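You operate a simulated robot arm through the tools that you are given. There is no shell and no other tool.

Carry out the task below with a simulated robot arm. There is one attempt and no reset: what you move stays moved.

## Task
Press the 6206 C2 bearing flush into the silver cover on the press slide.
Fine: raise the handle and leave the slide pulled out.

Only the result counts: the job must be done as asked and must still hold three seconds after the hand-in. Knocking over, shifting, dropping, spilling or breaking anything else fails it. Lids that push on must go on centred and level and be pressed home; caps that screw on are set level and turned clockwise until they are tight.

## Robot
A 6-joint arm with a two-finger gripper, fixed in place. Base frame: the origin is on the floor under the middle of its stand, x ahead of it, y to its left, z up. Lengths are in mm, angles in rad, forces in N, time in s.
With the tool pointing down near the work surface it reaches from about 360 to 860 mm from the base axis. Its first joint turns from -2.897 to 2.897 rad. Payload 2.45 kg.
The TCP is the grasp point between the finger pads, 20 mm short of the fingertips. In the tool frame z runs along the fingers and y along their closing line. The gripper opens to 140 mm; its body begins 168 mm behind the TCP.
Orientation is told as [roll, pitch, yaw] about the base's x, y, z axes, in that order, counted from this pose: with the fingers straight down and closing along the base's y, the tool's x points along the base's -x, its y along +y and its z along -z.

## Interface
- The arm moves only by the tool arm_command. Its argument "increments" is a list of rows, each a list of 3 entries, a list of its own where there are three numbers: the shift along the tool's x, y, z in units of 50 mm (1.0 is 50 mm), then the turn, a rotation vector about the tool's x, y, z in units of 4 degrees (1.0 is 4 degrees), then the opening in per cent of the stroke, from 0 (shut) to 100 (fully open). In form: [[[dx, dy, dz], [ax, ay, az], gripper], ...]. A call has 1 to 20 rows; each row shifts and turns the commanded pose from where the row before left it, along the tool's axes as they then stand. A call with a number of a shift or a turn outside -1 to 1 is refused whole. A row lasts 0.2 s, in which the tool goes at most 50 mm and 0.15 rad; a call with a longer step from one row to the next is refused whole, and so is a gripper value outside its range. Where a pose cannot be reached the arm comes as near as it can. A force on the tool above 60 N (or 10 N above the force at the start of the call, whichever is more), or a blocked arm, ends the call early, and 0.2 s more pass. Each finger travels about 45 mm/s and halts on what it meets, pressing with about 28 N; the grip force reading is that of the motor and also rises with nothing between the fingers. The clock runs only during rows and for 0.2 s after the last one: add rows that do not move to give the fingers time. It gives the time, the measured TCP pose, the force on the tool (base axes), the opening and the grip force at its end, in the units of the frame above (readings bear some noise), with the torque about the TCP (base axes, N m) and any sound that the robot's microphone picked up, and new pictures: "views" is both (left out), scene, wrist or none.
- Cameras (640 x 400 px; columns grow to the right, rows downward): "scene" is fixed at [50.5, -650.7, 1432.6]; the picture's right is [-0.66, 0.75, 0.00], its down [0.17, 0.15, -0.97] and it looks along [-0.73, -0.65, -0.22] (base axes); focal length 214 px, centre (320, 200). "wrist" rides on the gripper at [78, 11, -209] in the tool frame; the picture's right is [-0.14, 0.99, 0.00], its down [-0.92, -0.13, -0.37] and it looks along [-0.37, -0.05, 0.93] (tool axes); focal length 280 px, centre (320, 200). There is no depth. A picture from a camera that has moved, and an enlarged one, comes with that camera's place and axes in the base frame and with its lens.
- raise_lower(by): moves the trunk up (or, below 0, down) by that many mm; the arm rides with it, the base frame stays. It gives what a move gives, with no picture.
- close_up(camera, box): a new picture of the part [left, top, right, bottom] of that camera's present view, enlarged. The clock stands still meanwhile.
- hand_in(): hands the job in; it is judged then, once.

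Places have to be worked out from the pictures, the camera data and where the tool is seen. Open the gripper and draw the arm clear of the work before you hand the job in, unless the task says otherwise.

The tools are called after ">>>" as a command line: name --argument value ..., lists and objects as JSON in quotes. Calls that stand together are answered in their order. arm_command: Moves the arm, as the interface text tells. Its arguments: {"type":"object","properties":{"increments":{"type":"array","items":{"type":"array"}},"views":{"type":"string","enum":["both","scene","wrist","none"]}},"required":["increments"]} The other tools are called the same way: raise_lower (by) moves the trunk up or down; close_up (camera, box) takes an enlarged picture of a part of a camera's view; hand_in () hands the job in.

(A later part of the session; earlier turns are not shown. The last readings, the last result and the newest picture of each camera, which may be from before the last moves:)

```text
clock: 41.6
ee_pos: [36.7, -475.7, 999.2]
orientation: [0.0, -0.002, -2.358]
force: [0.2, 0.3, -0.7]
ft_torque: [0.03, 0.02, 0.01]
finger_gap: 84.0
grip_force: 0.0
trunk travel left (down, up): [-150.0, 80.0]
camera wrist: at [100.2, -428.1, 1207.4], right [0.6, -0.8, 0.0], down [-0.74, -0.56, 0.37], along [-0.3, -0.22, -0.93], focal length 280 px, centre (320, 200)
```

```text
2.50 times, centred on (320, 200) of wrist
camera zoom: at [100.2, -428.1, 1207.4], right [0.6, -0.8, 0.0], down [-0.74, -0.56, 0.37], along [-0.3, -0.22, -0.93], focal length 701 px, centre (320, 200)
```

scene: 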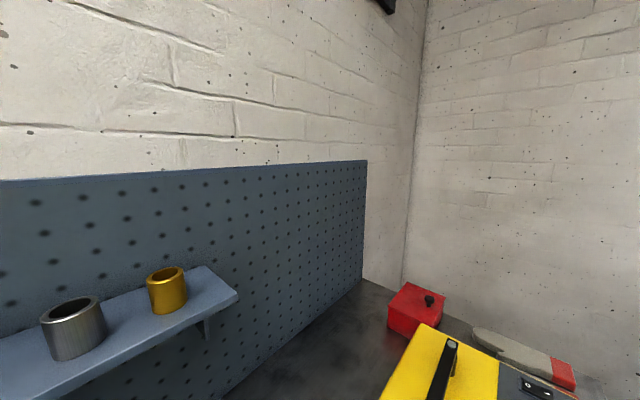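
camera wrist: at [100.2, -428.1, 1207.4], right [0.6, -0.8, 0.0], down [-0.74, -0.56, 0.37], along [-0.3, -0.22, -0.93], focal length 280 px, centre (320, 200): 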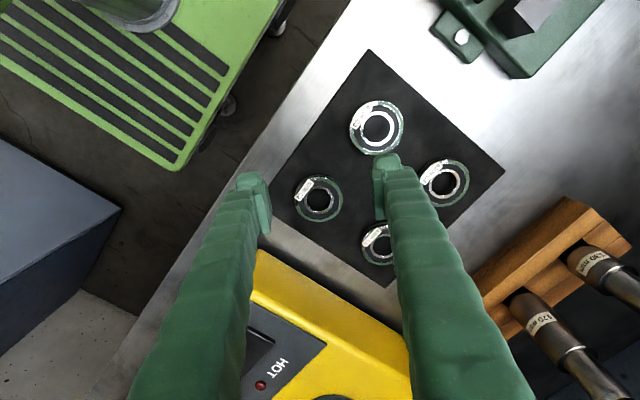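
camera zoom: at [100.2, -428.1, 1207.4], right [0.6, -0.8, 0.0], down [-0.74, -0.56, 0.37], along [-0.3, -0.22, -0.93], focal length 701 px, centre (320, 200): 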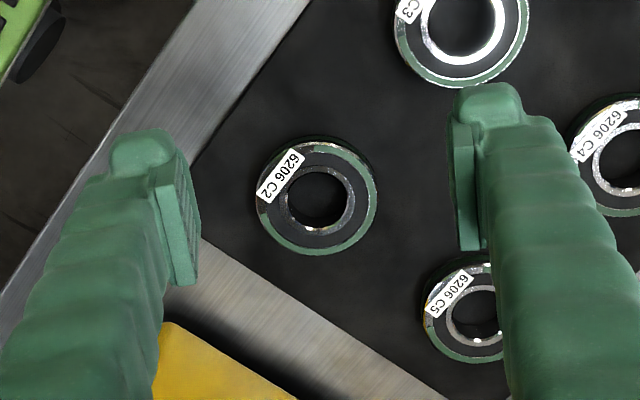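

C2's top centre computes to about (-5,-506.5,882). I move directly above it and stop with the fingertips ~20 mm over it to verify alignment.

>>> arm_command --increments '[[[-0.513, -0.076, 0], [0, 0, 0], 60], [[-0.513, -0.076, 0], [0, 0, 0], 60], [[0, 0, 0.74], [0, 0, 0], 60], [[0, 0, 0.74], [0, 0, 0], 60], [[0, 0, 0], [0, 0, 0], 60]]' --views "wrist"

>>> close_up --camera "wrist" --box '[240, 100, 400, 260]'

```text
clock: 42.8
ee_pos: [-5.0, -506.3, 924.7]
orientation: [-0.001, 0.0, -2.359]
force: [-0.4, -0.1, -0.9]
ft_torque: [0.0, 0.01, -0.03]
finger_gap: 84.1
grip_force: 0.1
trunk travel left (down, up): [-150.0, 80.0]
camera wrist: at [57.5, -459.7, 1132.8], right [0.6, -0.8, 0.0], down [-0.74, -0.56, 0.37], along [-0.3, -0.22, -0.93], focal length 280 px, centre (320, 200)
```

wrist: 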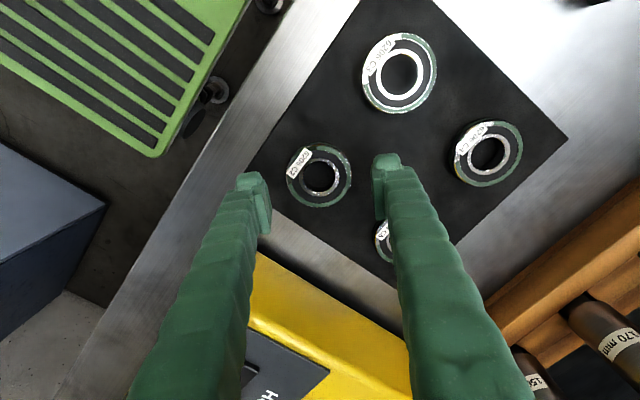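

```text
2.50 times, centred on (320, 180) of wrist
camera zoom: at [57.5, -459.7, 1132.8], right [0.6, -0.8, 0.0], down [-0.74, -0.56, 0.37], along [-0.3, -0.22, -0.93], focal length 701 px, centre (320, 250)
```

zoom: 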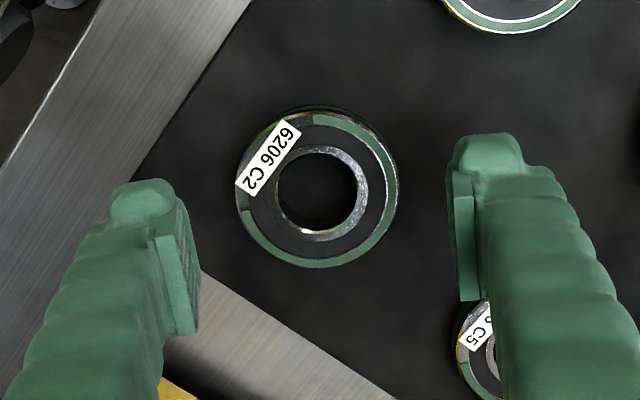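

Alignment is good (TCP over the bearing within 1 mm, top z≈882). I lower so the fingertips reach mid-thickness of the bearing and close.

>>> arm_command --increments '[[[0, 0, 0.317], [0, 0, 0], 60], [[0, 0, 0.317], [0, 0, 0], 60], [[0, 0, 0], [0, 0, 0], 60], [[0, 0, 0], [0, 0, 0], 30], [[0, 0, 0], [0, 0, 0], 30], [[0, 0, 0], [0, 0, 0], 30], [[0, 0, 0], [0, 0, 0], 30], [[0, 0, 0], [0, 0, 0], 30]]' --views "wrist"

>>> close_up --camera "wrist" --box '[240, 80, 400, 240]'

```text
clock: 44.6
ee_pos: [-4.6, -506.6, 893.3]
orientation: [0.0, 0.0, -2.358]
force: [0.2, -0.2, 0.0]
ft_torque: [-0.01, 0.0, 0.0]
finger_gap: 59.9
grip_force: 27.5
trunk travel left (down, up): [-150.0, 80.0]
camera wrist: at [57.4, -459.4, 1101.8], right [0.6, -0.8, 0.0], down [-0.74, -0.56, 0.37], along [-0.29, -0.22, -0.93], focal length 280 px, centre (320, 200)
```

wrist: 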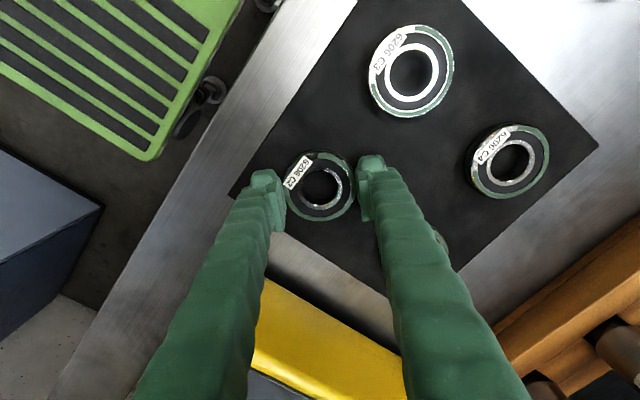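

```text
2.50 times, centred on (320, 160) of wrist
camera zoom: at [57.4, -459.4, 1101.8], right [0.6, -0.8, 0.0], down [-0.74, -0.56, 0.37], along [-0.29, -0.22, -0.93], focal length 701 px, centre (320, 300)
```

zoom: 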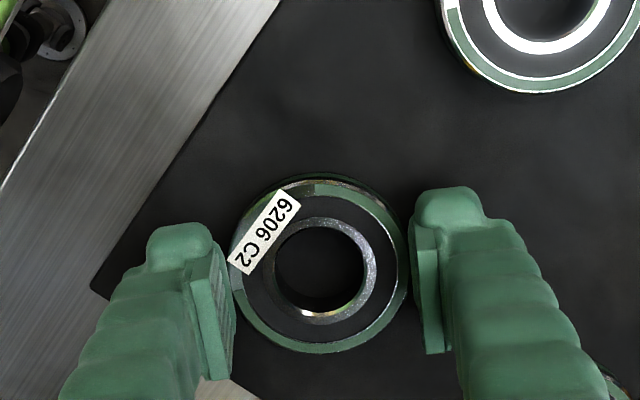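

The bearing is gripped (gap 59.9, 27.5 N) and centred in the fingers. I lift it straight up.

>>> arm_command --increments '[[[0, 0, -0.3], [0, 0, 0], 30], [[0, 0, -0.6], [0, 0, 0], 30], [[0, 0, -0.9], [0, 0, 0], 30], [[0, 0, -0.9], [0, 0, 0], 30], [[0, 0, -0.9], [0, 0, 0], 30], [[0, 0, -0.9], [0, 0, 0], 30], [[0, 0, -0.6], [0, 0, 0], 30], [[0, 0, 0], [0, 0, 0], 30]]' --views "wrist"

>>> close_up --camera "wrist" --box '[240, 80, 400, 240]'

```text
clock: 46.4
ee_pos: [-5.7, -504.9, 1148.4]
orientation: [-0.003, -0.001, -2.357]
force: [0.1, -0.3, -1.9]
ft_torque: [0.02, -0.03, 0.01]
finger_gap: 59.8
grip_force: 28.0
trunk travel left (down, up): [-150.0, 80.0]
camera wrist: at [57.6, -458.3, 1356.9], right [0.6, -0.8, 0.0], down [-0.74, -0.56, 0.37], along [-0.29, -0.22, -0.93], focal length 280 px, centre (320, 200)
```

wrist: 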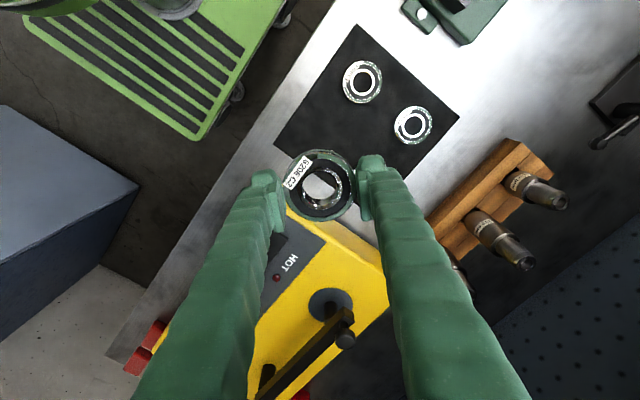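

```text
2.50 times, centred on (320, 160) of wrist
camera zoom: at [57.6, -458.3, 1356.9], right [0.6, -0.8, 0.0], down [-0.74, -0.56, 0.37], along [-0.29, -0.22, -0.93], focal length 701 px, centre (320, 300)
```

zoom: 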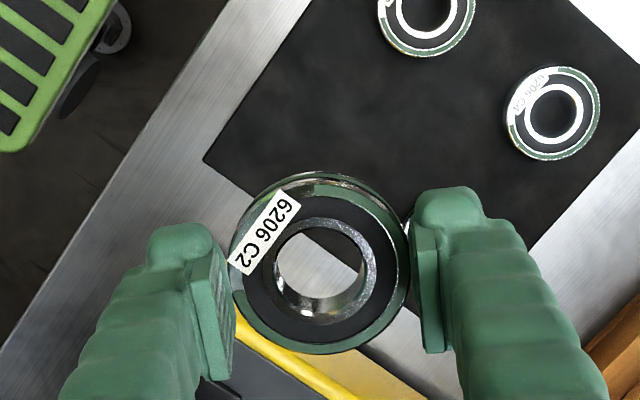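

The bearing rides level in the grip. I rotate back to yaw −1.571 while staying high.

>>> arm_command --increments '[[[0, 0, 0], [0, 0, -1], 30], [[0, 0, 0], [0, 0, -1], 30], [[0, 0, 0], [0, 0, -1], 30], [[0, 0, 0], [0, 0, -1], 30], [[0, 0, 0], [0, 0, -1], 30], [[0, 0, 0], [0, 0, -1], 30], [[0, 0, 0], [0, 0, -1], 30], [[0, 0, 0], [0, 0, -1], 30], [[0, 0, 0], [0, 0, -1], 30], [[0, 0, 0], [0, 0, -1], 30], [[0, 0, 0], [0, 0, -1], 30], [[0, 0, 0], [0, 0, -0.25], 30], [[0.3, 0.6, 0], [0, 0, 0], 30], [[0.2, 0.95, 0], [0, 0, 0], 30], [[0, 0.975, 0], [0, 0, 0], 30], [[0, 0.975, 0], [0, 0, 0], 30], [[0, 0.975, 0], [0, 0, 0], 30], [[0, 0.975, 0], [0, 0, 0], 30], [[0, 0.975, 0], [0, 0, 0], 30], [[0, 0.975, 0], [0, 0, 0], 30]]' --views "none"

```text
clock: 50.6
ee_pos: [367.0, -480.5, 1146.8]
orientation: [-0.001, 0.001, -1.573]
force: [1.1, 0.8, -2.6]
ft_torque: [-0.02, 0.03, 0.0]
finger_gap: 60.1
grip_force: 27.6
trunk travel left (down, up): [-150.0, 80.0]
```

Bearing still held. I continue to above the cover and descend to z≈1000 for a look.

>>> arm_command --increments '[[[0, 0.975, 0], [0, 0, 0], 30], [[0, 0.975, 0], [0, 0, 0], 30], [[0, 0.975, 0], [0, 0, 0], 30], [[0, 0.975, 0], [0, 0, 0], 30], [[0, 0.35, 0], [0, 0, 0], 30], [[0, 0, 0], [0, 0, 0], 30], [[0, 0, 0.735], [0, 0, 0], 30], [[0, 0, 0.735], [0, 0, 0], 30], [[0, 0, 0.735], [0, 0, 0], 30], [[0, 0, 0.735], [0, 0, 0], 30], [[0, 0, 0], [0, 0, 0], 30]]' --views "wrist"

>>> close_up --camera "wrist" --box '[240, 80, 400, 240]'

```text
clock: 53.0
ee_pos: [579.7, -481.2, 1000.8]
orientation: [-0.001, 0.0, -1.572]
force: [0.5, 1.0, -1.6]
ft_torque: [0.0, 0.03, 0.0]
finger_gap: 59.6
grip_force: 27.7
trunk travel left (down, up): [-150.0, 80.0]
camera wrist: at [589.9, -404.0, 1208.7], right [0.99, -0.14, 0.0], down [-0.13, -0.92, 0.37], along [-0.05, -0.36, -0.93], focal length 280 px, centre (320, 200)
```

wrist: 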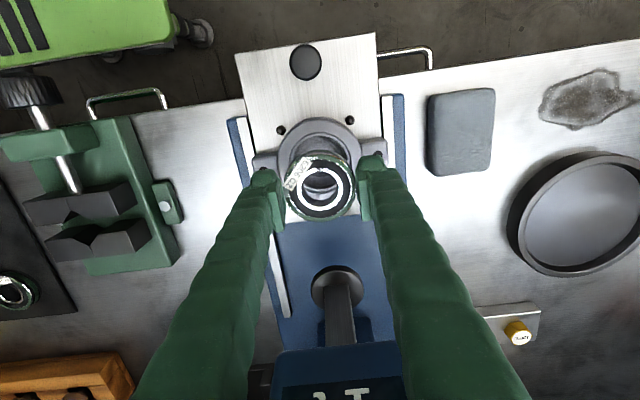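

```text
2.50 times, centred on (320, 160) of wrist
camera zoom: at [589.9, -404.0, 1208.7], right [0.99, -0.14, 0.0], down [-0.13, -0.92, 0.37], along [-0.05, -0.36, -0.93], focal length 701 px, centre (320, 300)
```

zoom: 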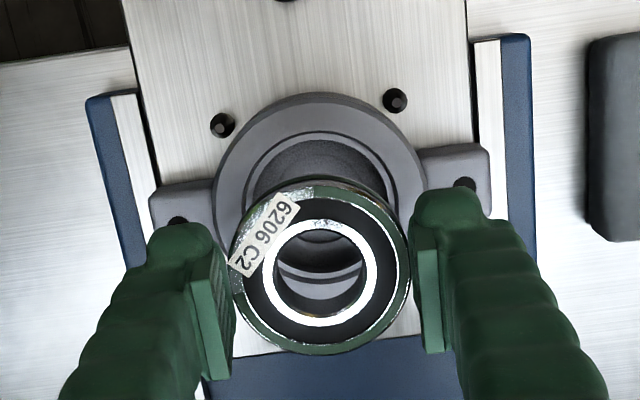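

Bearing and cover agree in x; I shift +1 mm in y and descend to a few mm above the cover to check concentricity.

>>> arm_command --increments '[[[0.01, 0, 0.4], [0, 0, 0], 30], [[0.01, 0, 0.4], [0, 0, 0], 30], [[0, 0, 0.24], [0, 0, 0], 30], [[0, 0, 0], [0, 0, 0], 30], [[0, 0, 0], [0, 0, 0], 30]]' --views "wrist"

>>> close_up --camera "wrist" --box '[240, 80, 400, 240]'

```text
clock: 54.2
ee_pos: [580.1, -481.2, 951.4]
orientation: [0.002, -0.002, -1.573]
force: [-0.5, 0.5, 21.2]
ft_torque: [-0.22, 0.06, -0.07]
finger_gap: 60.3
grip_force: 27.9
trunk travel left (down, up): [-150.0, 80.0]
camera wrist: at [589.2, -402.6, 1158.7], right [0.99, -0.14, 0.0], down [-0.13, -0.92, 0.37], along [-0.05, -0.37, -0.93], focal length 280 px, centre (320, 200)
```

wrist: 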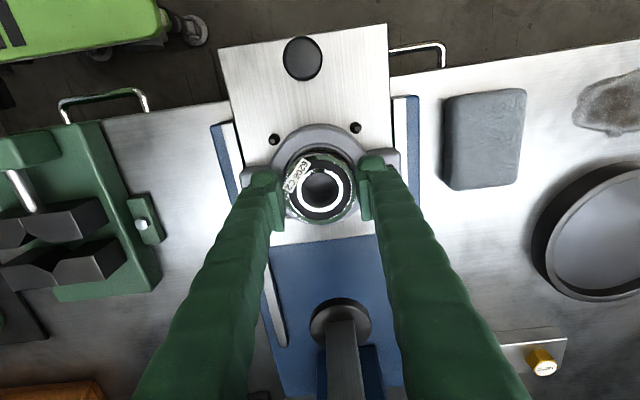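

```text
2.50 times, centred on (320, 160) of wrist
camera zoom: at [589.2, -402.6, 1158.7], right [0.99, -0.14, 0.0], down [-0.13, -0.92, 0.37], along [-0.05, -0.37, -0.93], focal length 701 px, centre (320, 300)
```

zoom: 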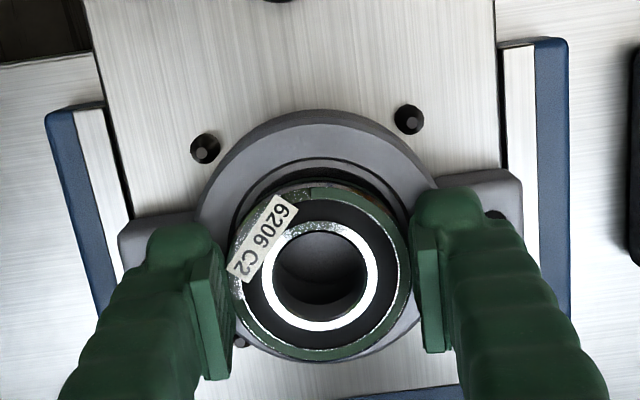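

There's already contact (21 N up) and the torque shows the load on the bearing's -y side, so the bearing needs to shift toward +y. I lift 4 mm, shift ~+2.5 mm y and +0.5 mm x, and lower gently again.

>>> arm_command --increments '[[[0, 0, -0.12], [0, 0, 0], 30], [[0.05, 0.01, 0], [0, 0, 0], 30], [[0, 0, 0], [0, 0, 0], 30]]' --views "none"

```text
clock: 55.0
ee_pos: [579.3, -478.5, 954.2]
orientation: [-0.002, 0.003, -1.572]
force: [0.6, 0.2, -2.0]
ft_torque: [0.01, 0.02, 0.0]
finger_gap: 60.3
grip_force: 28.0
trunk travel left (down, up): [-150.0, 80.0]
```

Free now at z=954.2, y=-478.5. I lower in small steps and read the contact.

>>> arm_command --increments '[[[0, 0, 0.05], [0, 0, 0], 30], [[0, 0, 0.04], [0, 0, 0], 30], [[0, 0, 0], [0, 0, 0], 30]]' --views "none"

```text
clock: 55.8
ee_pos: [578.2, -478.4, 950.6]
orientation: [-0.001, -0.001, -1.572]
force: [0.7, 0.5, 0.7]
ft_torque: [0.11, -0.03, -0.02]
finger_gap: 60.4
grip_force: 28.4
trunk travel left (down, up): [-150.0, 80.0]
```

Barely in contact at 950.6. I lower 2 mm more.

>>> arm_command --increments '[[[0, 0, 0.02], [0, 0, 0], 30], [[0, 0, 0.02], [0, 0, 0], 30], [[0, 0, 0], [0, 0, 0], 30]]' --views "wrist"

>>> close_up --camera "wrist" --box '[270, 110, 370, 210]'

```text
clock: 56.6
ee_pos: [579.0, -479.1, 950.1]
orientation: [0.003, -0.002, -1.572]
force: [-0.3, -0.2, 13.5]
ft_torque: [0.4, -0.18, -0.03]
finger_gap: 60.2
grip_force: 28.4
trunk travel left (down, up): [-150.0, 80.0]
camera wrist: at [589.4, -400.8, 1158.2], right [0.99, -0.14, 0.0], down [-0.13, -0.92, 0.37], along [-0.05, -0.37, -0.93], focal length 280 px, centre (320, 200)
```

wrist: 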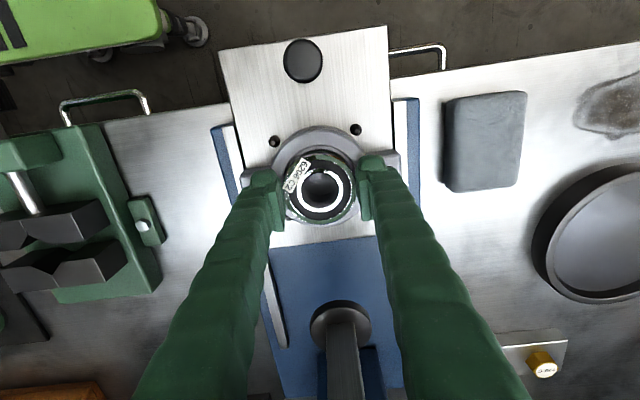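

```text
4.00 times, centred on (320, 160) of wrist
camera zoom: at [589.4, -400.8, 1158.2], right [0.99, -0.14, 0.0], down [-0.13, -0.92, 0.37], along [-0.05, -0.37, -0.93], focal length 1122 px, centre (320, 360)
```

zoom: 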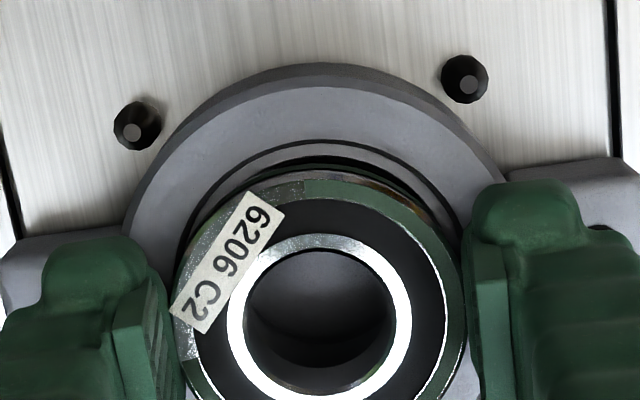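

Torque now puts the contact on the +y/+x rim, so the centre lies between: I lift 2 mm, shift -1.2 mm y and -0.7 mm x, and lower again.

>>> arm_command --increments '[[[0, 0, -0.06], [0, 0, 0], 30], [[-0.024, -0.014, 0], [0, 0, 0], 30], [[0, 0, 0], [0, 0, 0], 30], [[0, 0, 0.03], [0, 0, 0], 30], [[0, 0, 0.02], [0, 0, 0], 30], [[0, 0, 0.01], [0, 0, 0], 30], [[0, 0, 0], [0, 0, 0], 30]]' --views "none"

```text
clock: 58.2
ee_pos: [577.3, -479.9, 949.8]
orientation: [0.002, -0.001, -1.573]
force: [-1.6, 0.0, 14.3]
ft_torque: [-0.48, 0.24, -0.05]
finger_gap: 60.5
grip_force: 28.3
trunk travel left (down, up): [-150.0, 80.0]
```

Now contact is on the opposite (-x,-y) rim, so I go back half: +0.35 mm x, +0.6 mm y.

>>> arm_command --increments '[[[0, 0, -0.06], [0, 0, 0], 30], [[0.012, 0.007, 0], [0, 0, 0], 30], [[0, 0, 0], [0, 0, 0], 30], [[0, 0, 0.03], [0, 0, 0], 30], [[0, 0, 0.02], [0, 0, 0], 30], [[0, 0, 0.01], [0, 0, 0], 30], [[0, 0, 0], [0, 0, 0], 30]]' --views "none"

```text
clock: 59.8
ee_pos: [577.9, -479.6, 950.3]
orientation: [0.0, 0.001, -1.572]
force: [-0.4, 0.6, 8.7]
ft_torque: [0.31, -0.15, -0.03]
finger_gap: 60.4
grip_force: 27.9
trunk travel left (down, up): [-150.0, 80.0]
```

Contact flips to the other side again, so the true centre is within ~0.3 mm. I shift back by a quarter step and press down a bit more to let it self-centre in the chamfer.

>>> arm_command --increments '[[[0, 0, -0.03], [0, 0, 0], 30], [[-0.006, -0.003, 0], [0, 0, 0], 30], [[0, 0, 0.03], [0, 0, 0], 30], [[0, 0, 0.02], [0, 0, 0], 30], [[0, 0, 0.02], [0, 0, 0], 30], [[0, 0, 0], [0, 0, 0], 30]]' --views "wrist"

>>> close_up --camera "wrist" --box '[270, 110, 370, 210]'

```text
clock: 61.2
ee_pos: [579.2, -480.0, 949.3]
orientation: [0.002, -0.003, -1.574]
force: [1.1, 0.5, 20.9]
ft_torque: [0.04, 0.02, -0.04]
finger_gap: 60.4
grip_force: 27.3
trunk travel left (down, up): [-150.0, 80.0]
camera wrist: at [588.6, -401.1, 1156.9], right [0.99, -0.14, 0.0], down [-0.13, -0.92, 0.37], along [-0.05, -0.37, -0.93], focal length 280 px, centre (320, 200)
```

wrist: 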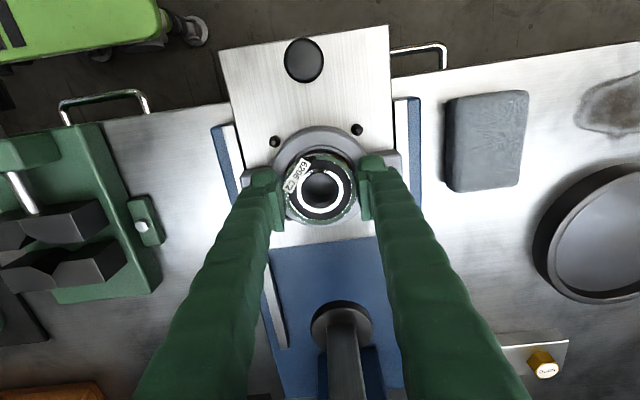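

```text
4.00 times, centred on (320, 160) of wrist
camera zoom: at [588.6, -401.1, 1156.9], right [0.99, -0.14, 0.0], down [-0.13, -0.92, 0.37], along [-0.05, -0.37, -0.93], focal length 1122 px, centre (320, 360)
```

zoom: 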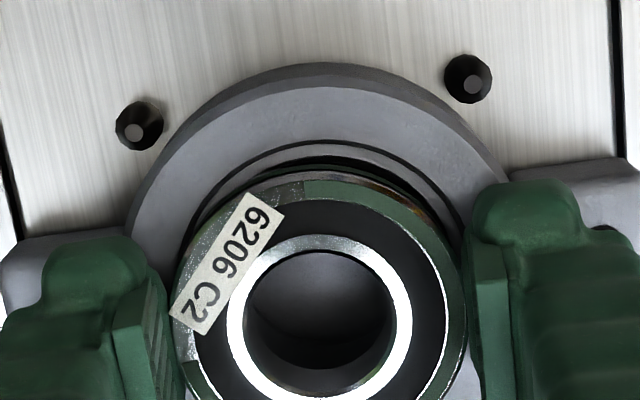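

Force is now 21 N with zero torque: the bearing sits evenly centred in the bore's lead-in. I relax the preload, open the fingers and look before retreating.

>>> arm_command --increments '[[[0, 0, -0.03], [0, 0, 0], 30], [[0, 0, 0], [0, 0, 0], 30], [[0, 0, 0], [0, 0, 0], 55], [[0, 0, 0], [0, 0, 0], 55], [[0, 0, 0], [0, 0, 0], 55]]' --views "wrist"

>>> close_up --camera "wrist" --box '[250, 100, 390, 240]'

```text
clock: 62.4
ee_pos: [578.2, -479.4, 947.3]
orientation: [-0.003, 0.002, -1.573]
force: [0.9, -0.4, -0.3]
ft_torque: [0.02, -0.01, -0.01]
finger_gap: 77.0
grip_force: 0.1
trunk travel left (down, up): [-150.0, 80.0]
camera wrist: at [589.0, -401.5, 1155.8], right [0.99, -0.14, 0.0], down [-0.13, -0.92, 0.37], along [-0.05, -0.36, -0.93], focal length 280 px, centre (320, 200)
```

wrist: 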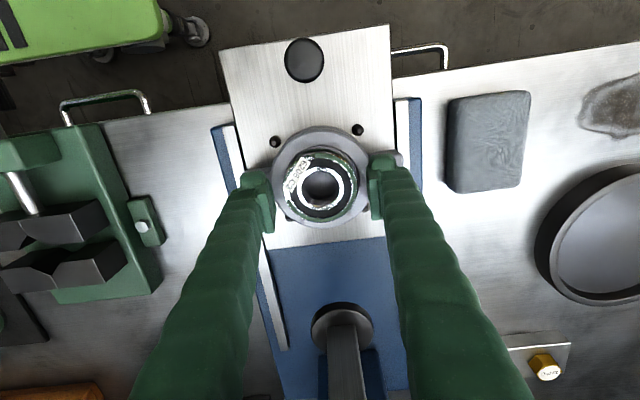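

```text
2.86 times, centred on (320, 170) of wrist
camera zoom: at [589.0, -401.5, 1155.8], right [0.99, -0.14, 0.0], down [-0.13, -0.92, 0.37], along [-0.05, -0.36, -0.93], focal length 801 px, centre (320, 286)
```

zoom: 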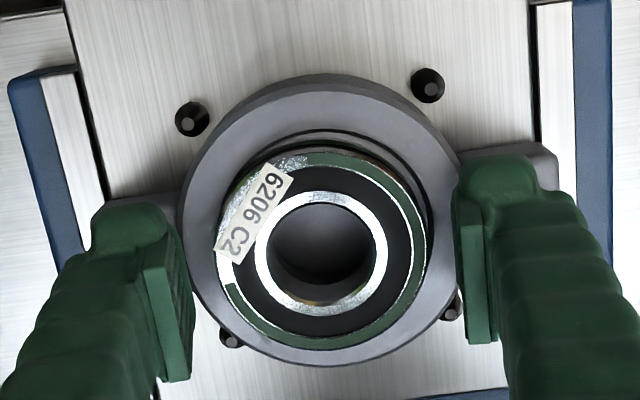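

The bearing sits centred and level on the cover. I retreat straight up, move over the knob and tilt back as before.

>>> arm_command --increments '[[[0, 0, -0.3], [0, 0, 0], 55], [[0, 0, -0.8], [0, 0, 0], 55], [[0, 0, -0.98], [0, 0, 0], 55], [[0, 0, -0.98], [0, 0, 0], 55], [[0.98, 0.02, 0], [0, 0, 0], 43], [[0.98, 0.02, 0], [0, 0, 0], 43], [[0, 0, 0], [0, -1, 0], 43], [[0, 0, 0], [0, -1, 0], 43], [[0, 0, 0], [0, -1, 0], 43], [[0, 0, 0], [0, -1, 0], 43], [[0, 0, 0], [0, -1, 0], 43], [[0, 0, 0], [0, -1, 0], 43], [[0, 0, 0], [0, 0, 0], 43]]' --views "wrist"

>>> close_up --camera "wrist" --box '[240, 60, 420, 300]'

```text
clock: 65.2
ee_pos: [580.6, -380.9, 1101.6]
orientation: [0.001, -0.419, -1.573]
force: [-1.1, -0.5, 0.0]
ft_torque: [0.03, 0.0, 0.01]
finger_gap: 60.5
grip_force: 0.1
trunk travel left (down, up): [-150.0, 80.0]
camera wrist: at [591.6, -225.1, 1259.7], right [0.99, -0.13, 0.06], down [-0.13, -0.69, 0.71], along [-0.05, -0.71, -0.7], focal length 280 px, centre (320, 200)
```

wrist: 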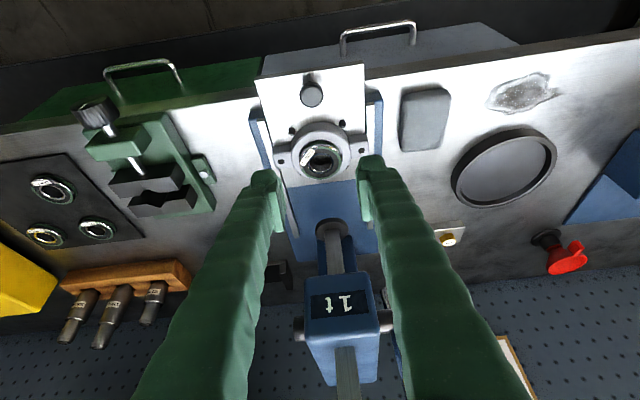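

```text
1.67 times, centred on (330, 180) of wrist
camera zoom: at [591.6, -225.1, 1259.7], right [0.99, -0.13, 0.06], down [-0.13, -0.69, 0.71], along [-0.05, -0.71, -0.7], focal length 467 px, centre (303, 233)
```

zoom: 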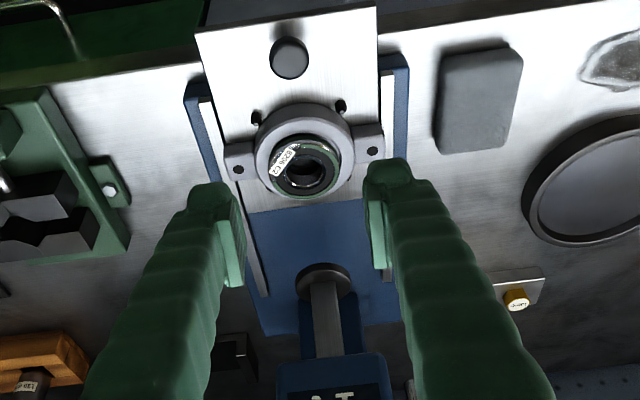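

The bearing stays in place. I descend to the knob at (580,-381) and grip it again.

>>> arm_command --increments '[[[0.475, 0, 0.822], [0, 0, 0], 43], [[0.475, 0, 0.822], [0, 0, 0], 43], [[0.475, 0, 0.822], [0, 0, 0], 43], [[0, 0, 0.372], [0, 0, 0], 43], [[0, 0, 0.372], [0, 0, 0], 43], [[0, 0, 0], [0, 0, 0], 43], [[0, 0, 0], [0, 0, 0], 43]]' --views "wrist"

>>> close_up --camera "wrist" --box '[220, 110, 420, 290]'

```text
clock: 66.8
ee_pos: [582.6, -382.3, 926.6]
orientation: [0.0, -0.42, -1.573]
force: [0.4, 0.6, 0.6]
ft_torque: [-0.01, -0.04, -0.02]
finger_gap: 60.4
grip_force: 0.1
trunk travel left (down, up): [-150.0, 80.0]
camera wrist: at [592.1, -225.8, 1084.4], right [0.99, -0.13, 0.06], down [-0.13, -0.69, 0.71], along [-0.05, -0.71, -0.7], focal length 280 px, centre (320, 200)
```

wrist: 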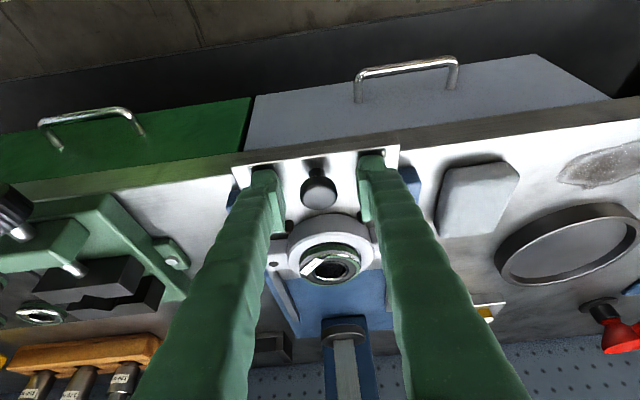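

```text
2.22 times, centred on (320, 200) of wrist
camera zoom: at [592.1, -225.8, 1084.4], right [0.99, -0.13, 0.06], down [-0.13, -0.69, 0.71], along [-0.05, -0.71, -0.7], focal length 623 px, centre (320, 200)
```

zoom: 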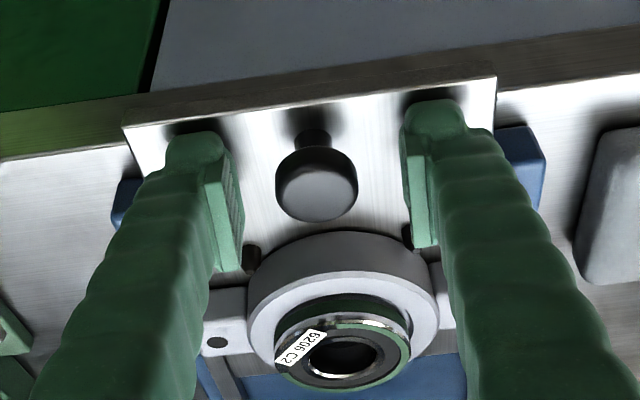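

Knob is between the fingers with no contact. I close on it (centering x by -1.5 mm).

>>> arm_command --increments '[[[0, -0.03, 0], [0, 0, 0], 43], [[0, 0, 0], [0, 0, 0], 25], [[0, 0, 0], [0, 0, 0], 10], [[0, 0, 0], [0, 0, 0], 10], [[0, 0, 0], [0, 0, 0], 10], [[0, 0, 0], [0, 0, 0], 10]]' --views "none"

```text
clock: 68.2
ee_pos: [580.3, -381.0, 925.6]
orientation: [0.001, -0.419, -1.573]
force: [3.0, -0.7, -1.4]
ft_torque: [0.04, -0.01, 0.0]
finger_gap: 26.0
grip_force: 44.8
trunk travel left (down, up): [-150.0, 80.0]
```

Gripped with almost no side load. I push the slide in slowly (about 30 mm/s), 60 mm first.

>>> arm_command --increments '[[[-0.055, 0, 0.0244], [0, 0, 0], 10], [[-0.1096, 0, 0.0488], [0, 0, 0], 10], [[-0.1096, 0, 0.0488], [0, 0, 0], 10], [[-0.1096, 0, 0.0488], [0, 0, 0], 10], [[-0.1096, 0, 0.0488], [0, 0, 0], 10], [[-0.1096, 0, 0.0488], [0, 0, 0], 10], [[-0.1096, 0, 0.0488], [0, 0, 0], 10], [[-0.1096, 0, 0.0488], [0, 0, 0], 10], [[-0.1096, 0, 0.0488], [0, 0, 0], 10], [[-0.1096, 0, 0.0488], [0, 0, 0], 10], [[-0.055, 0, 0.0244], [0, 0, 0], 10], [[0, 0, 0], [0, 0, 0], 10]]' --views "wrist"

>>> close_up --camera "wrist" --box '[220, 150, 420, 330]'

```text
clock: 70.8
ee_pos: [581.7, -440.7, 926.2]
orientation: [0.001, -0.418, -1.571]
force: [13.9, 0.9, 1.4]
ft_torque: [0.06, -0.07, 0.03]
finger_gap: 25.7
grip_force: 45.8
trunk travel left (down, up): [-150.0, 80.0]
camera wrist: at [590.9, -285.4, 1084.1], right [0.99, -0.13, 0.06], down [-0.13, -0.69, 0.71], along [-0.05, -0.71, -0.7], focal length 280 px, centre (320, 200)
```

wrist: 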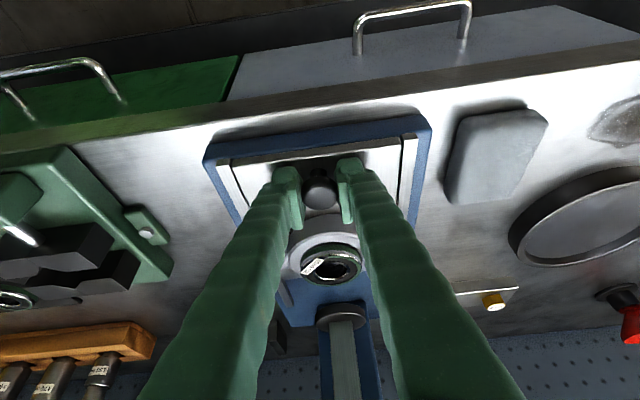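

```text
2.22 times, centred on (320, 240) of wrist
camera zoom: at [590.9, -285.4, 1084.1], right [0.99, -0.13, 0.06], down [-0.13, -0.69, 0.71], along [-0.05, -0.71, -0.7], focal length 623 px, centre (320, 111)
```

zoom: 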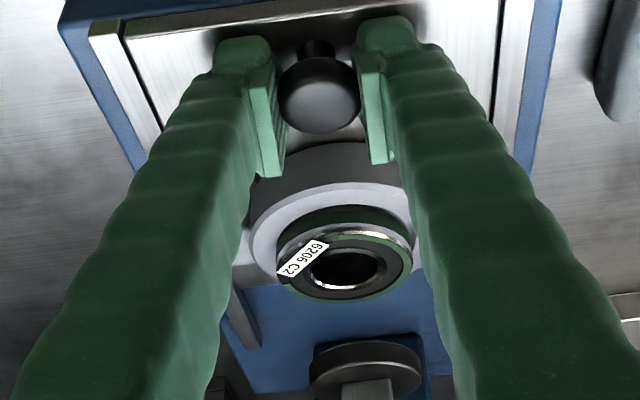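

Bearing is riding fine and the ram nose (z≈953) clears the bearing top (≈938). I push on 66 mm more slowly.

>>> arm_command --increments '[[[-0.055, 0.01, 0.0244], [0, 0, 0], 10], [[-0.1096, 0.003, 0.0488], [0, 0, 0], 10], [[-0.1096, 0.003, 0.0488], [0, 0, 0], 10], [[-0.1096, 0.003, 0.0488], [0, 0, 0], 10], [[-0.1096, 0.003, 0.0488], [0, 0, 0], 10], [[-0.1096, 0.003, 0.0488], [0, 0, 0], 10], [[-0.1096, 0.003, 0.0488], [0, 0, 0], 10], [[-0.1096, 0.003, 0.0488], [0, 0, 0], 10], [[-0.1096, 0.003, 0.0488], [0, 0, 0], 10], [[-0.1096, 0.003, 0.0488], [0, 0, 0], 10], [[-0.1096, 0.003, 0.0488], [0, 0, 0], 10], [[-0.055, 0, 0.0244], [0, 0, 0], 10], [[0, 0, 0], [0, 0, 0], 10]]' --views "wrist"

>>> close_up --camera "wrist" --box '[220, 150, 420, 330]'

```text
clock: 73.6
ee_pos: [578.5, -508.0, 926.8]
orientation: [-0.003, -0.419, -1.574]
force: [2.5, -0.9, -7.3]
ft_torque: [-0.1, 0.0, -0.02]
finger_gap: 25.6
grip_force: 45.0
trunk travel left (down, up): [-150.0, 80.0]
camera wrist: at [591.4, -351.8, 1084.2], right [0.99, -0.13, 0.05], down [-0.13, -0.69, 0.71], along [-0.05, -0.71, -0.7], focal length 280 px, centre (320, 200)
```

wrist: 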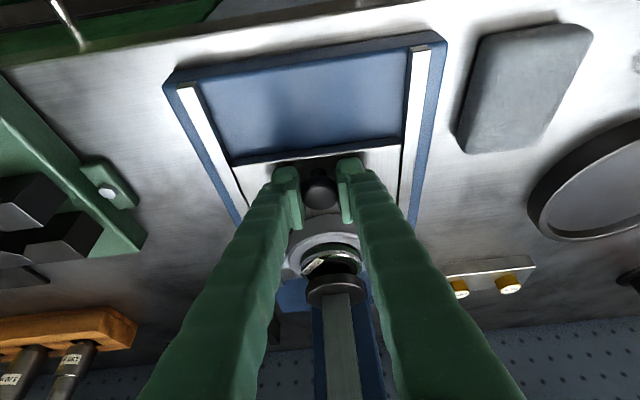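

```text
2.22 times, centred on (320, 240) of wrist
camera zoom: at [591.4, -351.8, 1084.2], right [0.99, -0.13, 0.05], down [-0.13, -0.69, 0.71], along [-0.05, -0.71, -0.7], focal length 623 px, centre (320, 111)
```

zoom: 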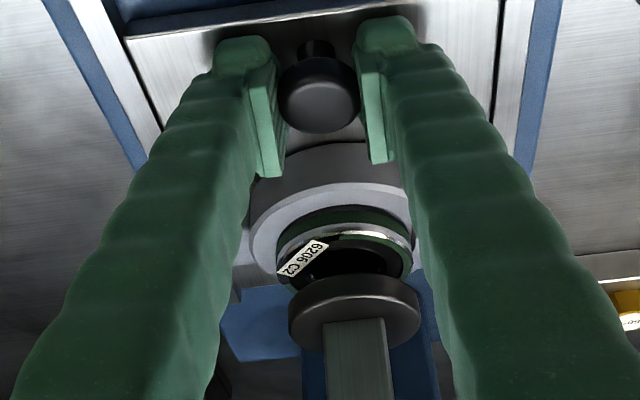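

Nearly in. I push the last millimetres gently until the end stop.

>>> arm_command --increments '[[[-0.055, 0, 0.0244], [0, 0, 0], 10], [[-0.055, 0, 0.0244], [0, 0, 0], 10], [[-0.037, 0, 0.0163], [0, 0, 0], 10], [[-0.037, 0, 0.0163], [0, 0, 0], 10], [[0, 0, 0], [0, 0, 0], 10]]' --views "none"

```text
clock: 74.8
ee_pos: [579.6, -516.1, 927.1]
orientation: [-0.001, -0.417, -1.573]
force: [-0.9, 9.4, -7.8]
ft_torque: [0.25, 0.0, -0.03]
finger_gap: 25.3
grip_force: 44.8
trunk travel left (down, up): [-150.0, 80.0]
```

Contact building (9 N). One more small push to confirm the stop.

>>> arm_command --increments '[[[-0.037, 0, 0.0163], [0, 0, 0], 10], [[-0.037, 0, 0.0163], [0, 0, 0], 10], [[0, 0, 0], [0, 0, 0], 10]]' --views "wrist"

>>> close_up --camera "wrist" --box '[220, 150, 420, 330]'

```text
clock: 75.6
ee_pos: [580.5, -518.0, 926.2]
orientation: [-0.003, -0.418, -1.571]
force: [-3.2, 34.9, -7.1]
ft_torque: [0.19, 0.01, -0.01]
finger_gap: 25.9
grip_force: 45.0
trunk travel left (down, up): [-150.0, 80.0]
camera wrist: at [591.4, -362.4, 1084.4], right [0.99, -0.13, 0.05], down [-0.13, -0.69, 0.71], along [-0.05, -0.71, -0.7], focal length 280 px, centre (320, 200)
```

wrist: 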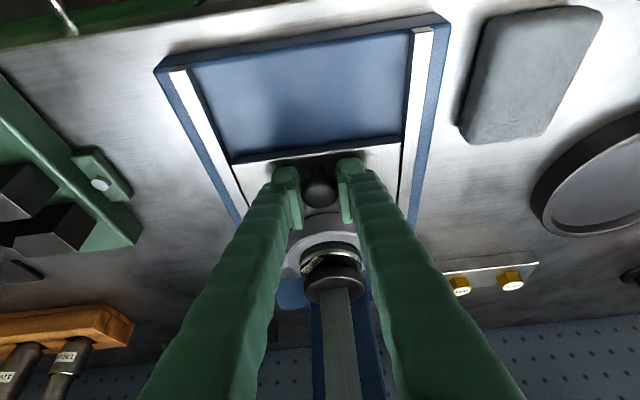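

```text
2.22 times, centred on (320, 240) of wrist
camera zoom: at [591.4, -362.4, 1084.4], right [0.99, -0.13, 0.05], down [-0.13, -0.69, 0.71], along [-0.05, -0.71, -0.7], focal length 623 px, centre (320, 111)
```

zoom: 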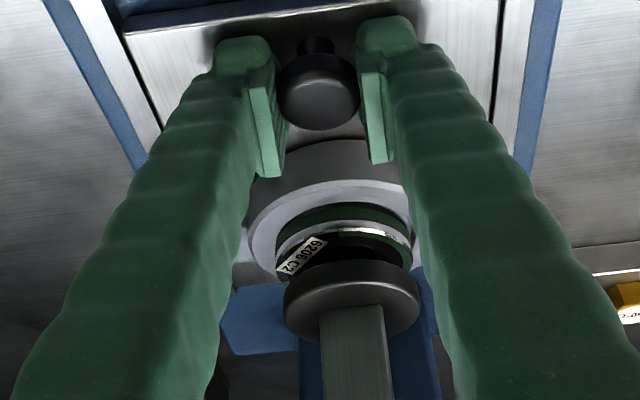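

The slide is at its inner stop (35 N) with the bearing under the ram. I unload slightly, open, and retreat along the tool axis.

>>> arm_command --increments '[[[0.045, 0, -0.02], [0, 0, 0], 10], [[0, 0, 0], [0, 0, 0], 43], [[0, 0, 0], [0, 0, 0], 43], [[0, 0, 0], [0, 0, 0], 43], [[0, 0, -0.8], [0, 0, 0], 43], [[0, 0, -1], [0, 0, 0], 43], [[0, 0, -1], [0, 0, 0], 43], [[0, 0, -1], [0, 0, 0], 43]]' --views "wrist"

>>> close_up --camera "wrist" --box '[240, 100, 420, 260]'

```text
clock: 77.4
ee_pos: [579.9, -440.8, 1100.6]
orientation: [0.001, -0.419, -1.572]
force: [-0.5, -0.2, 0.6]
ft_torque: [0.01, -0.02, 0.01]
finger_gap: 59.8
grip_force: 0.0
trunk travel left (down, up): [-150.0, 80.0]
camera wrist: at [590.8, -284.9, 1259.9], right [0.99, -0.13, 0.06], down [-0.13, -0.69, 0.71], along [-0.05, -0.71, -0.7], focal length 280 px, centre (320, 200)
```

wrist: 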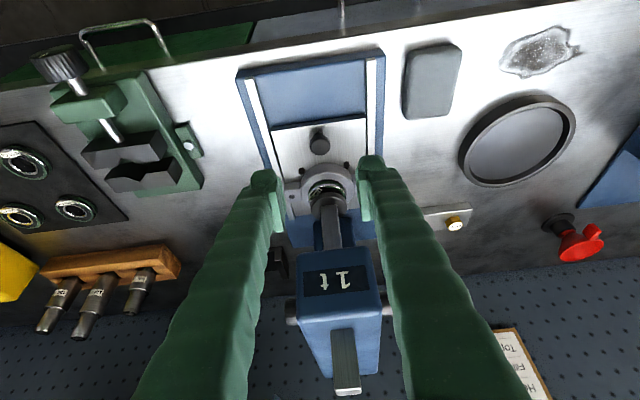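

```text
2.50 times, centred on (330, 180) of wrist
camera zoom: at [590.8, -284.9, 1259.9], right [0.99, -0.13, 0.06], down [-0.13, -0.69, 0.71], along [-0.05, -0.71, -0.7], focal length 701 px, centre (295, 250)
```

zoom: 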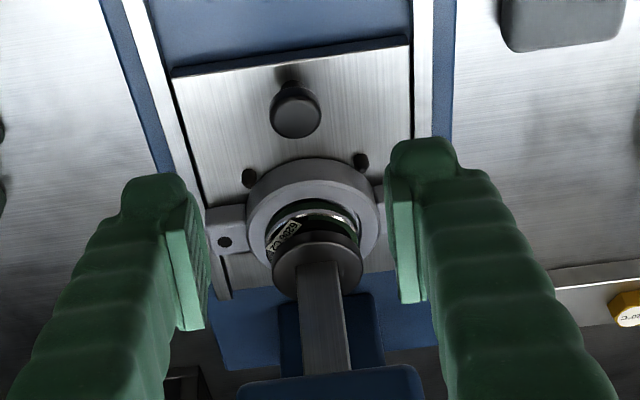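

Next I measure the lever precisely: move up and back in front of it with fingers open for an unobstructed view.

>>> arm_command --increments '[[[-0.058, 0.171, -0.909], [0, 0, 0], 80], [[-0.058, 0.171, -0.909], [0, 0, 0], 100], [[-0.058, 0.171, -0.909], [0, 0, 0], 100], [[-0.058, 0.171, -0.909], [0, 0, 0], 100], [[-0.058, 0.171, -0.909], [0, 0, 0], 100], [[-0.058, 0.171, -0.909], [0, 0, 0], 100], [[-0.058, 0.171, -0.909], [0, 0, 0], 100], [[0, 0, 0], [0, 0, 0], 100], [[0, 0, 0], [0, 0, 0], 100]]' --views "wrist"

>>> close_up --camera "wrist" --box '[250, 150, 420, 330]'

```text
clock: 79.4
ee_pos: [642.5, -330.5, 1399.4]
orientation: [-0.002, -0.419, -1.573]
force: [-1.0, 0.4, -0.1]
ft_torque: [0.01, 0.02, 0.01]
finger_gap: 139.9
grip_force: 0.0
trunk travel left (down, up): [-150.0, 80.0]
camera wrist: at [652.3, -174.6, 1557.8], right [0.99, -0.13, 0.06], down [-0.13, -0.69, 0.71], along [-0.05, -0.71, -0.7], focal length 280 px, centre (320, 200)
```

wrist: 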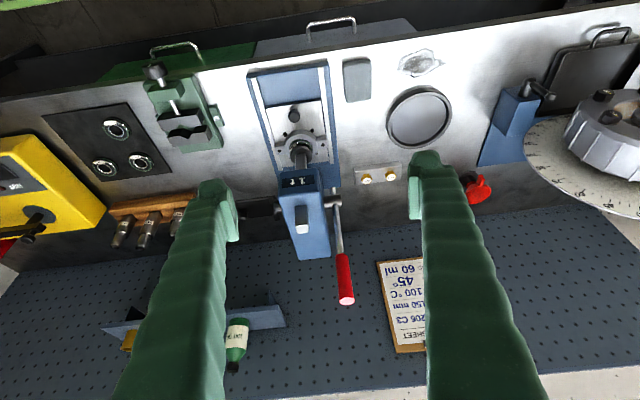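

```text
2.22 times, centred on (335, 240) of wrist
camera zoom: at [652.3, -174.6, 1557.8], right [0.99, -0.13, 0.06], down [-0.13, -0.69, 0.71], along [-0.05, -0.71, -0.7], focal length 623 px, centre (287, 111)
```

zoom: 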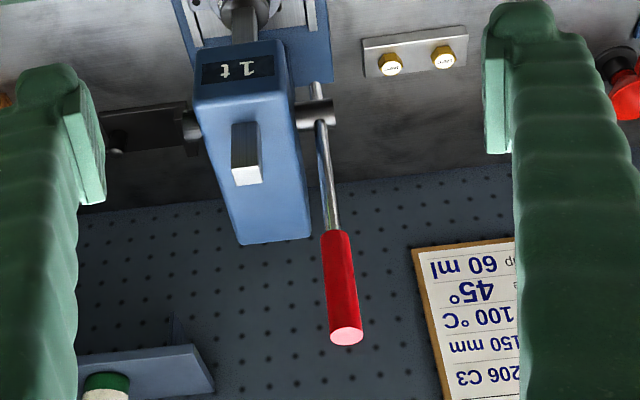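

Lever: vertical, x≈650, y≈-616, grip z 1276–1363, pivot at z≈1134. I tilt the tool to 45° and line up in front of the grip.

>>> arm_command --increments '[[[0, 0, 0], [0, -1, 0], 60], [[0, 0, 0], [0, -1, 0], 50], [[0, 0, 0], [0, -1, 0], 50], [[0, 0, 0], [0, -1, 0], 50], [[0, 0, 0], [0, -1, 0], 50], [[0, 0, 0], [0, -0.243, 0], 50], [[-0.729, 0.038, 0.583], [0, 0, 0], 50], [[-0.729, 0.038, 0.583], [0, 0, 0], 50], [[-0.729, 0.038, 0.583], [0, 0, 0], 50], [[-0.729, 0.038, 0.583], [0, 0, 0], 50], [[0, 0, 0], [0, 0, 0], 50]]' --views "wrist"

```text
clock: 81.8
ee_pos: [647.9, -516.1, 1420.5]
orientation: [-0.001, -0.787, -1.571]
force: [-1.3, 0.0, -0.4]
ft_torque: [-0.02, -0.01, -0.02]
finger_gap: 70.0
grip_force: 0.1
trunk travel left (down, up): [-150.0, 80.0]
camera wrist: at [658.6, -313.5, 1512.9], right [0.99, -0.1, 0.1], down [-0.13, -0.39, 0.91], along [-0.05, -0.92, -0.4], focal length 280 px, centre (320, 200)
```

wrist: 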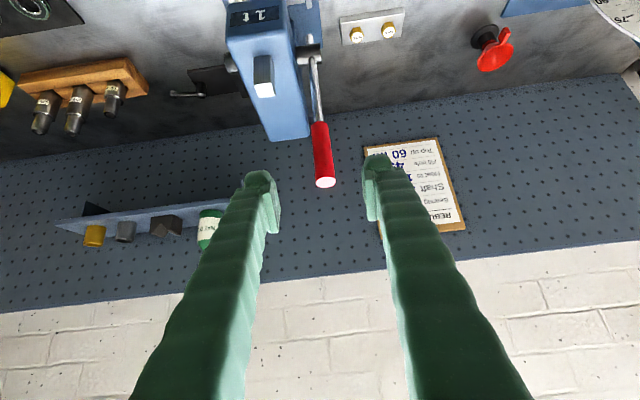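

Lever grip is lined up between the fingers. I advance along the tool axis so the pads straddle the grip at z≈1320.

>>> arm_command --increments '[[[0, 0.01, 0.708], [0, 0, 0], 50], [[0, 0.01, 0.708], [0, 0, 0], 50], [[0, 0.01, 0.708], [0, 0, 0], 50], [[0, 0.01, 0.708], [0, 0, 0], 50], [[0, 0, 0], [0, 0, 0], 50]]' --views "wrist"

>>> close_up --camera "wrist" --box '[240, 110, 400, 230]'

```text
clock: 83.0
ee_pos: [649.5, -616.5, 1319.8]
orientation: [0.002, -0.786, -1.571]
force: [0.1, -0.7, 0.6]
ft_torque: [-0.03, -0.03, 0.0]
finger_gap: 69.9
grip_force: 0.1
trunk travel left (down, up): [-150.0, 80.0]
camera wrist: at [661.0, -414.3, 1411.4], right [0.99, -0.1, 0.1], down [-0.13, -0.39, 0.91], along [-0.05, -0.92, -0.4], focal length 280 px, centre (320, 200)
```

wrist: 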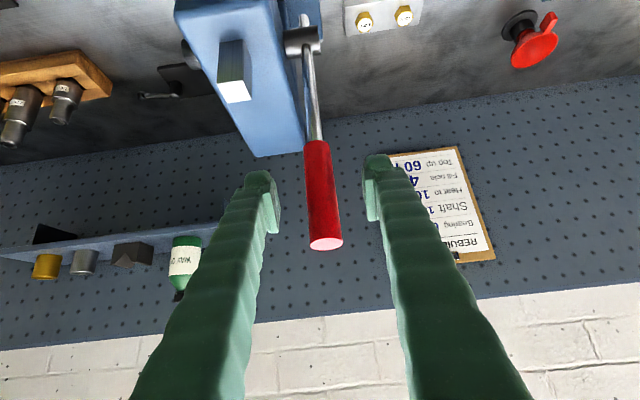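

```text
3.33 times, centred on (320, 170) of wrist
camera zoom: at [661.0, -414.3, 1411.4], right [0.99, -0.1, 0.1], down [-0.13, -0.39, 0.91], along [-0.05, -0.92, -0.4], focal length 935 px, centre (320, 300)
```

zoom: 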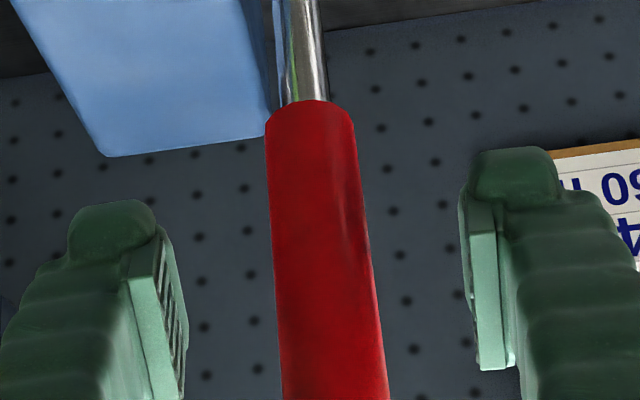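

The grip is between the pads. I close on it and start pulling it forward along its arc, 10° first.

>>> arm_command --increments '[[[0, 0, 0], [0, 0, 0], 20], [[0, 0, 0], [0, 0, 0], 5], [[0, 0, 0], [0, 0, 0], 5], [[0, 0, 0], [0, 0, 0], 5], [[0, 0, 0], [0, 0, 0], 5], [[0.12, 0, -0.11], [0, 0, 0], 5], [[0.12, 0, -0.11], [0, 0, 0], 5], [[0.128, 0, -0.099], [0, 0, 0], 5], [[0.128, 0, -0.099], [0, 0, 0], 5], [[0, 0, 0], [0, 0, 0], 5]]' --views "wrist"

```text
clock: 85.2
ee_pos: [651.3, -585.2, 1314.3]
orientation: [-0.006, -0.782, -1.569]
force: [3.8, -8.8, -13.1]
ft_torque: [-0.91, -0.05, 0.02]
finger_gap: 22.5
grip_force: 45.1
trunk travel left (down, up): [-150.0, 80.0]
camera wrist: at [662.6, -383.1, 1406.5], right [0.99, -0.1, 0.09], down [-0.13, -0.39, 0.91], along [-0.05, -0.91, -0.4], focal length 280 px, centre (320, 200)
```

wrist: 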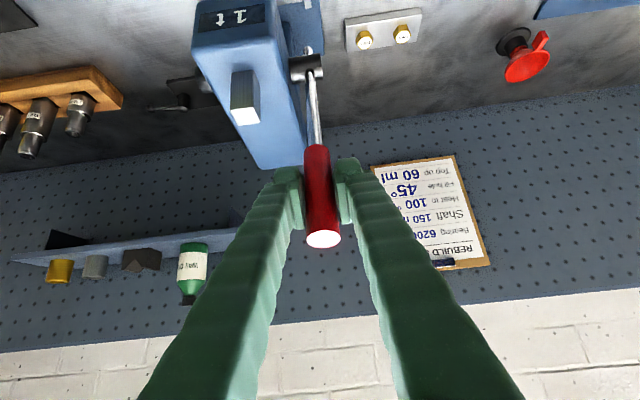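

The lever follows (force ~16 N mostly radial, so its arc is slightly lower than I assumed). I continue pulling with a small inward correction.

>>> arm_command --increments '[[[0.165, 0, -0.055], [0, 0, 0], 5], [[0.155, 0, -0.065], [0, 0, 0], 5], [[0.15, 0, -0.062], [0, 0, 0], 5], [[0.15, 0, -0.062], [0, 0, 0], 5], [[0.155, 0, -0.048], [0, 0, 0], 5], [[0.155, 0, -0.048], [0, 0, 0], 5], [[0, 0, 0], [0, 0, 0], 5]]' --views "wrist"

```text
clock: 86.8
ee_pos: [651.2, -540.3, 1296.8]
orientation: [0.0, -0.785, -1.573]
force: [5.6, -4.9, 4.9]
ft_torque: [-1.27, -0.08, 0.07]
finger_gap: 22.6
grip_force: 44.5
trunk travel left (down, up): [-150.0, 80.0]
camera wrist: at [661.9, -336.8, 1388.4], right [0.99, -0.1, 0.1], down [-0.13, -0.39, 0.91], along [-0.05, -0.92, -0.4], focal length 280 px, centre (320, 200)
```

wrist: 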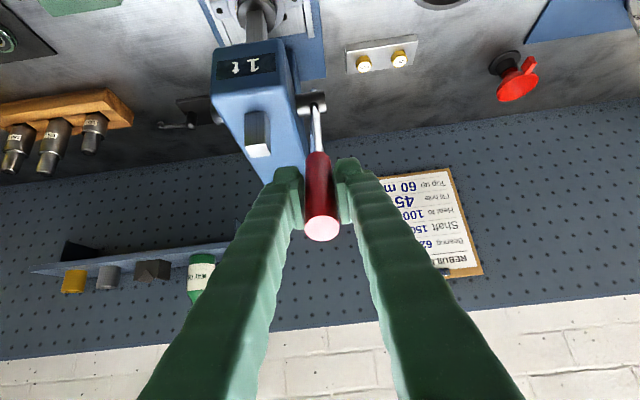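

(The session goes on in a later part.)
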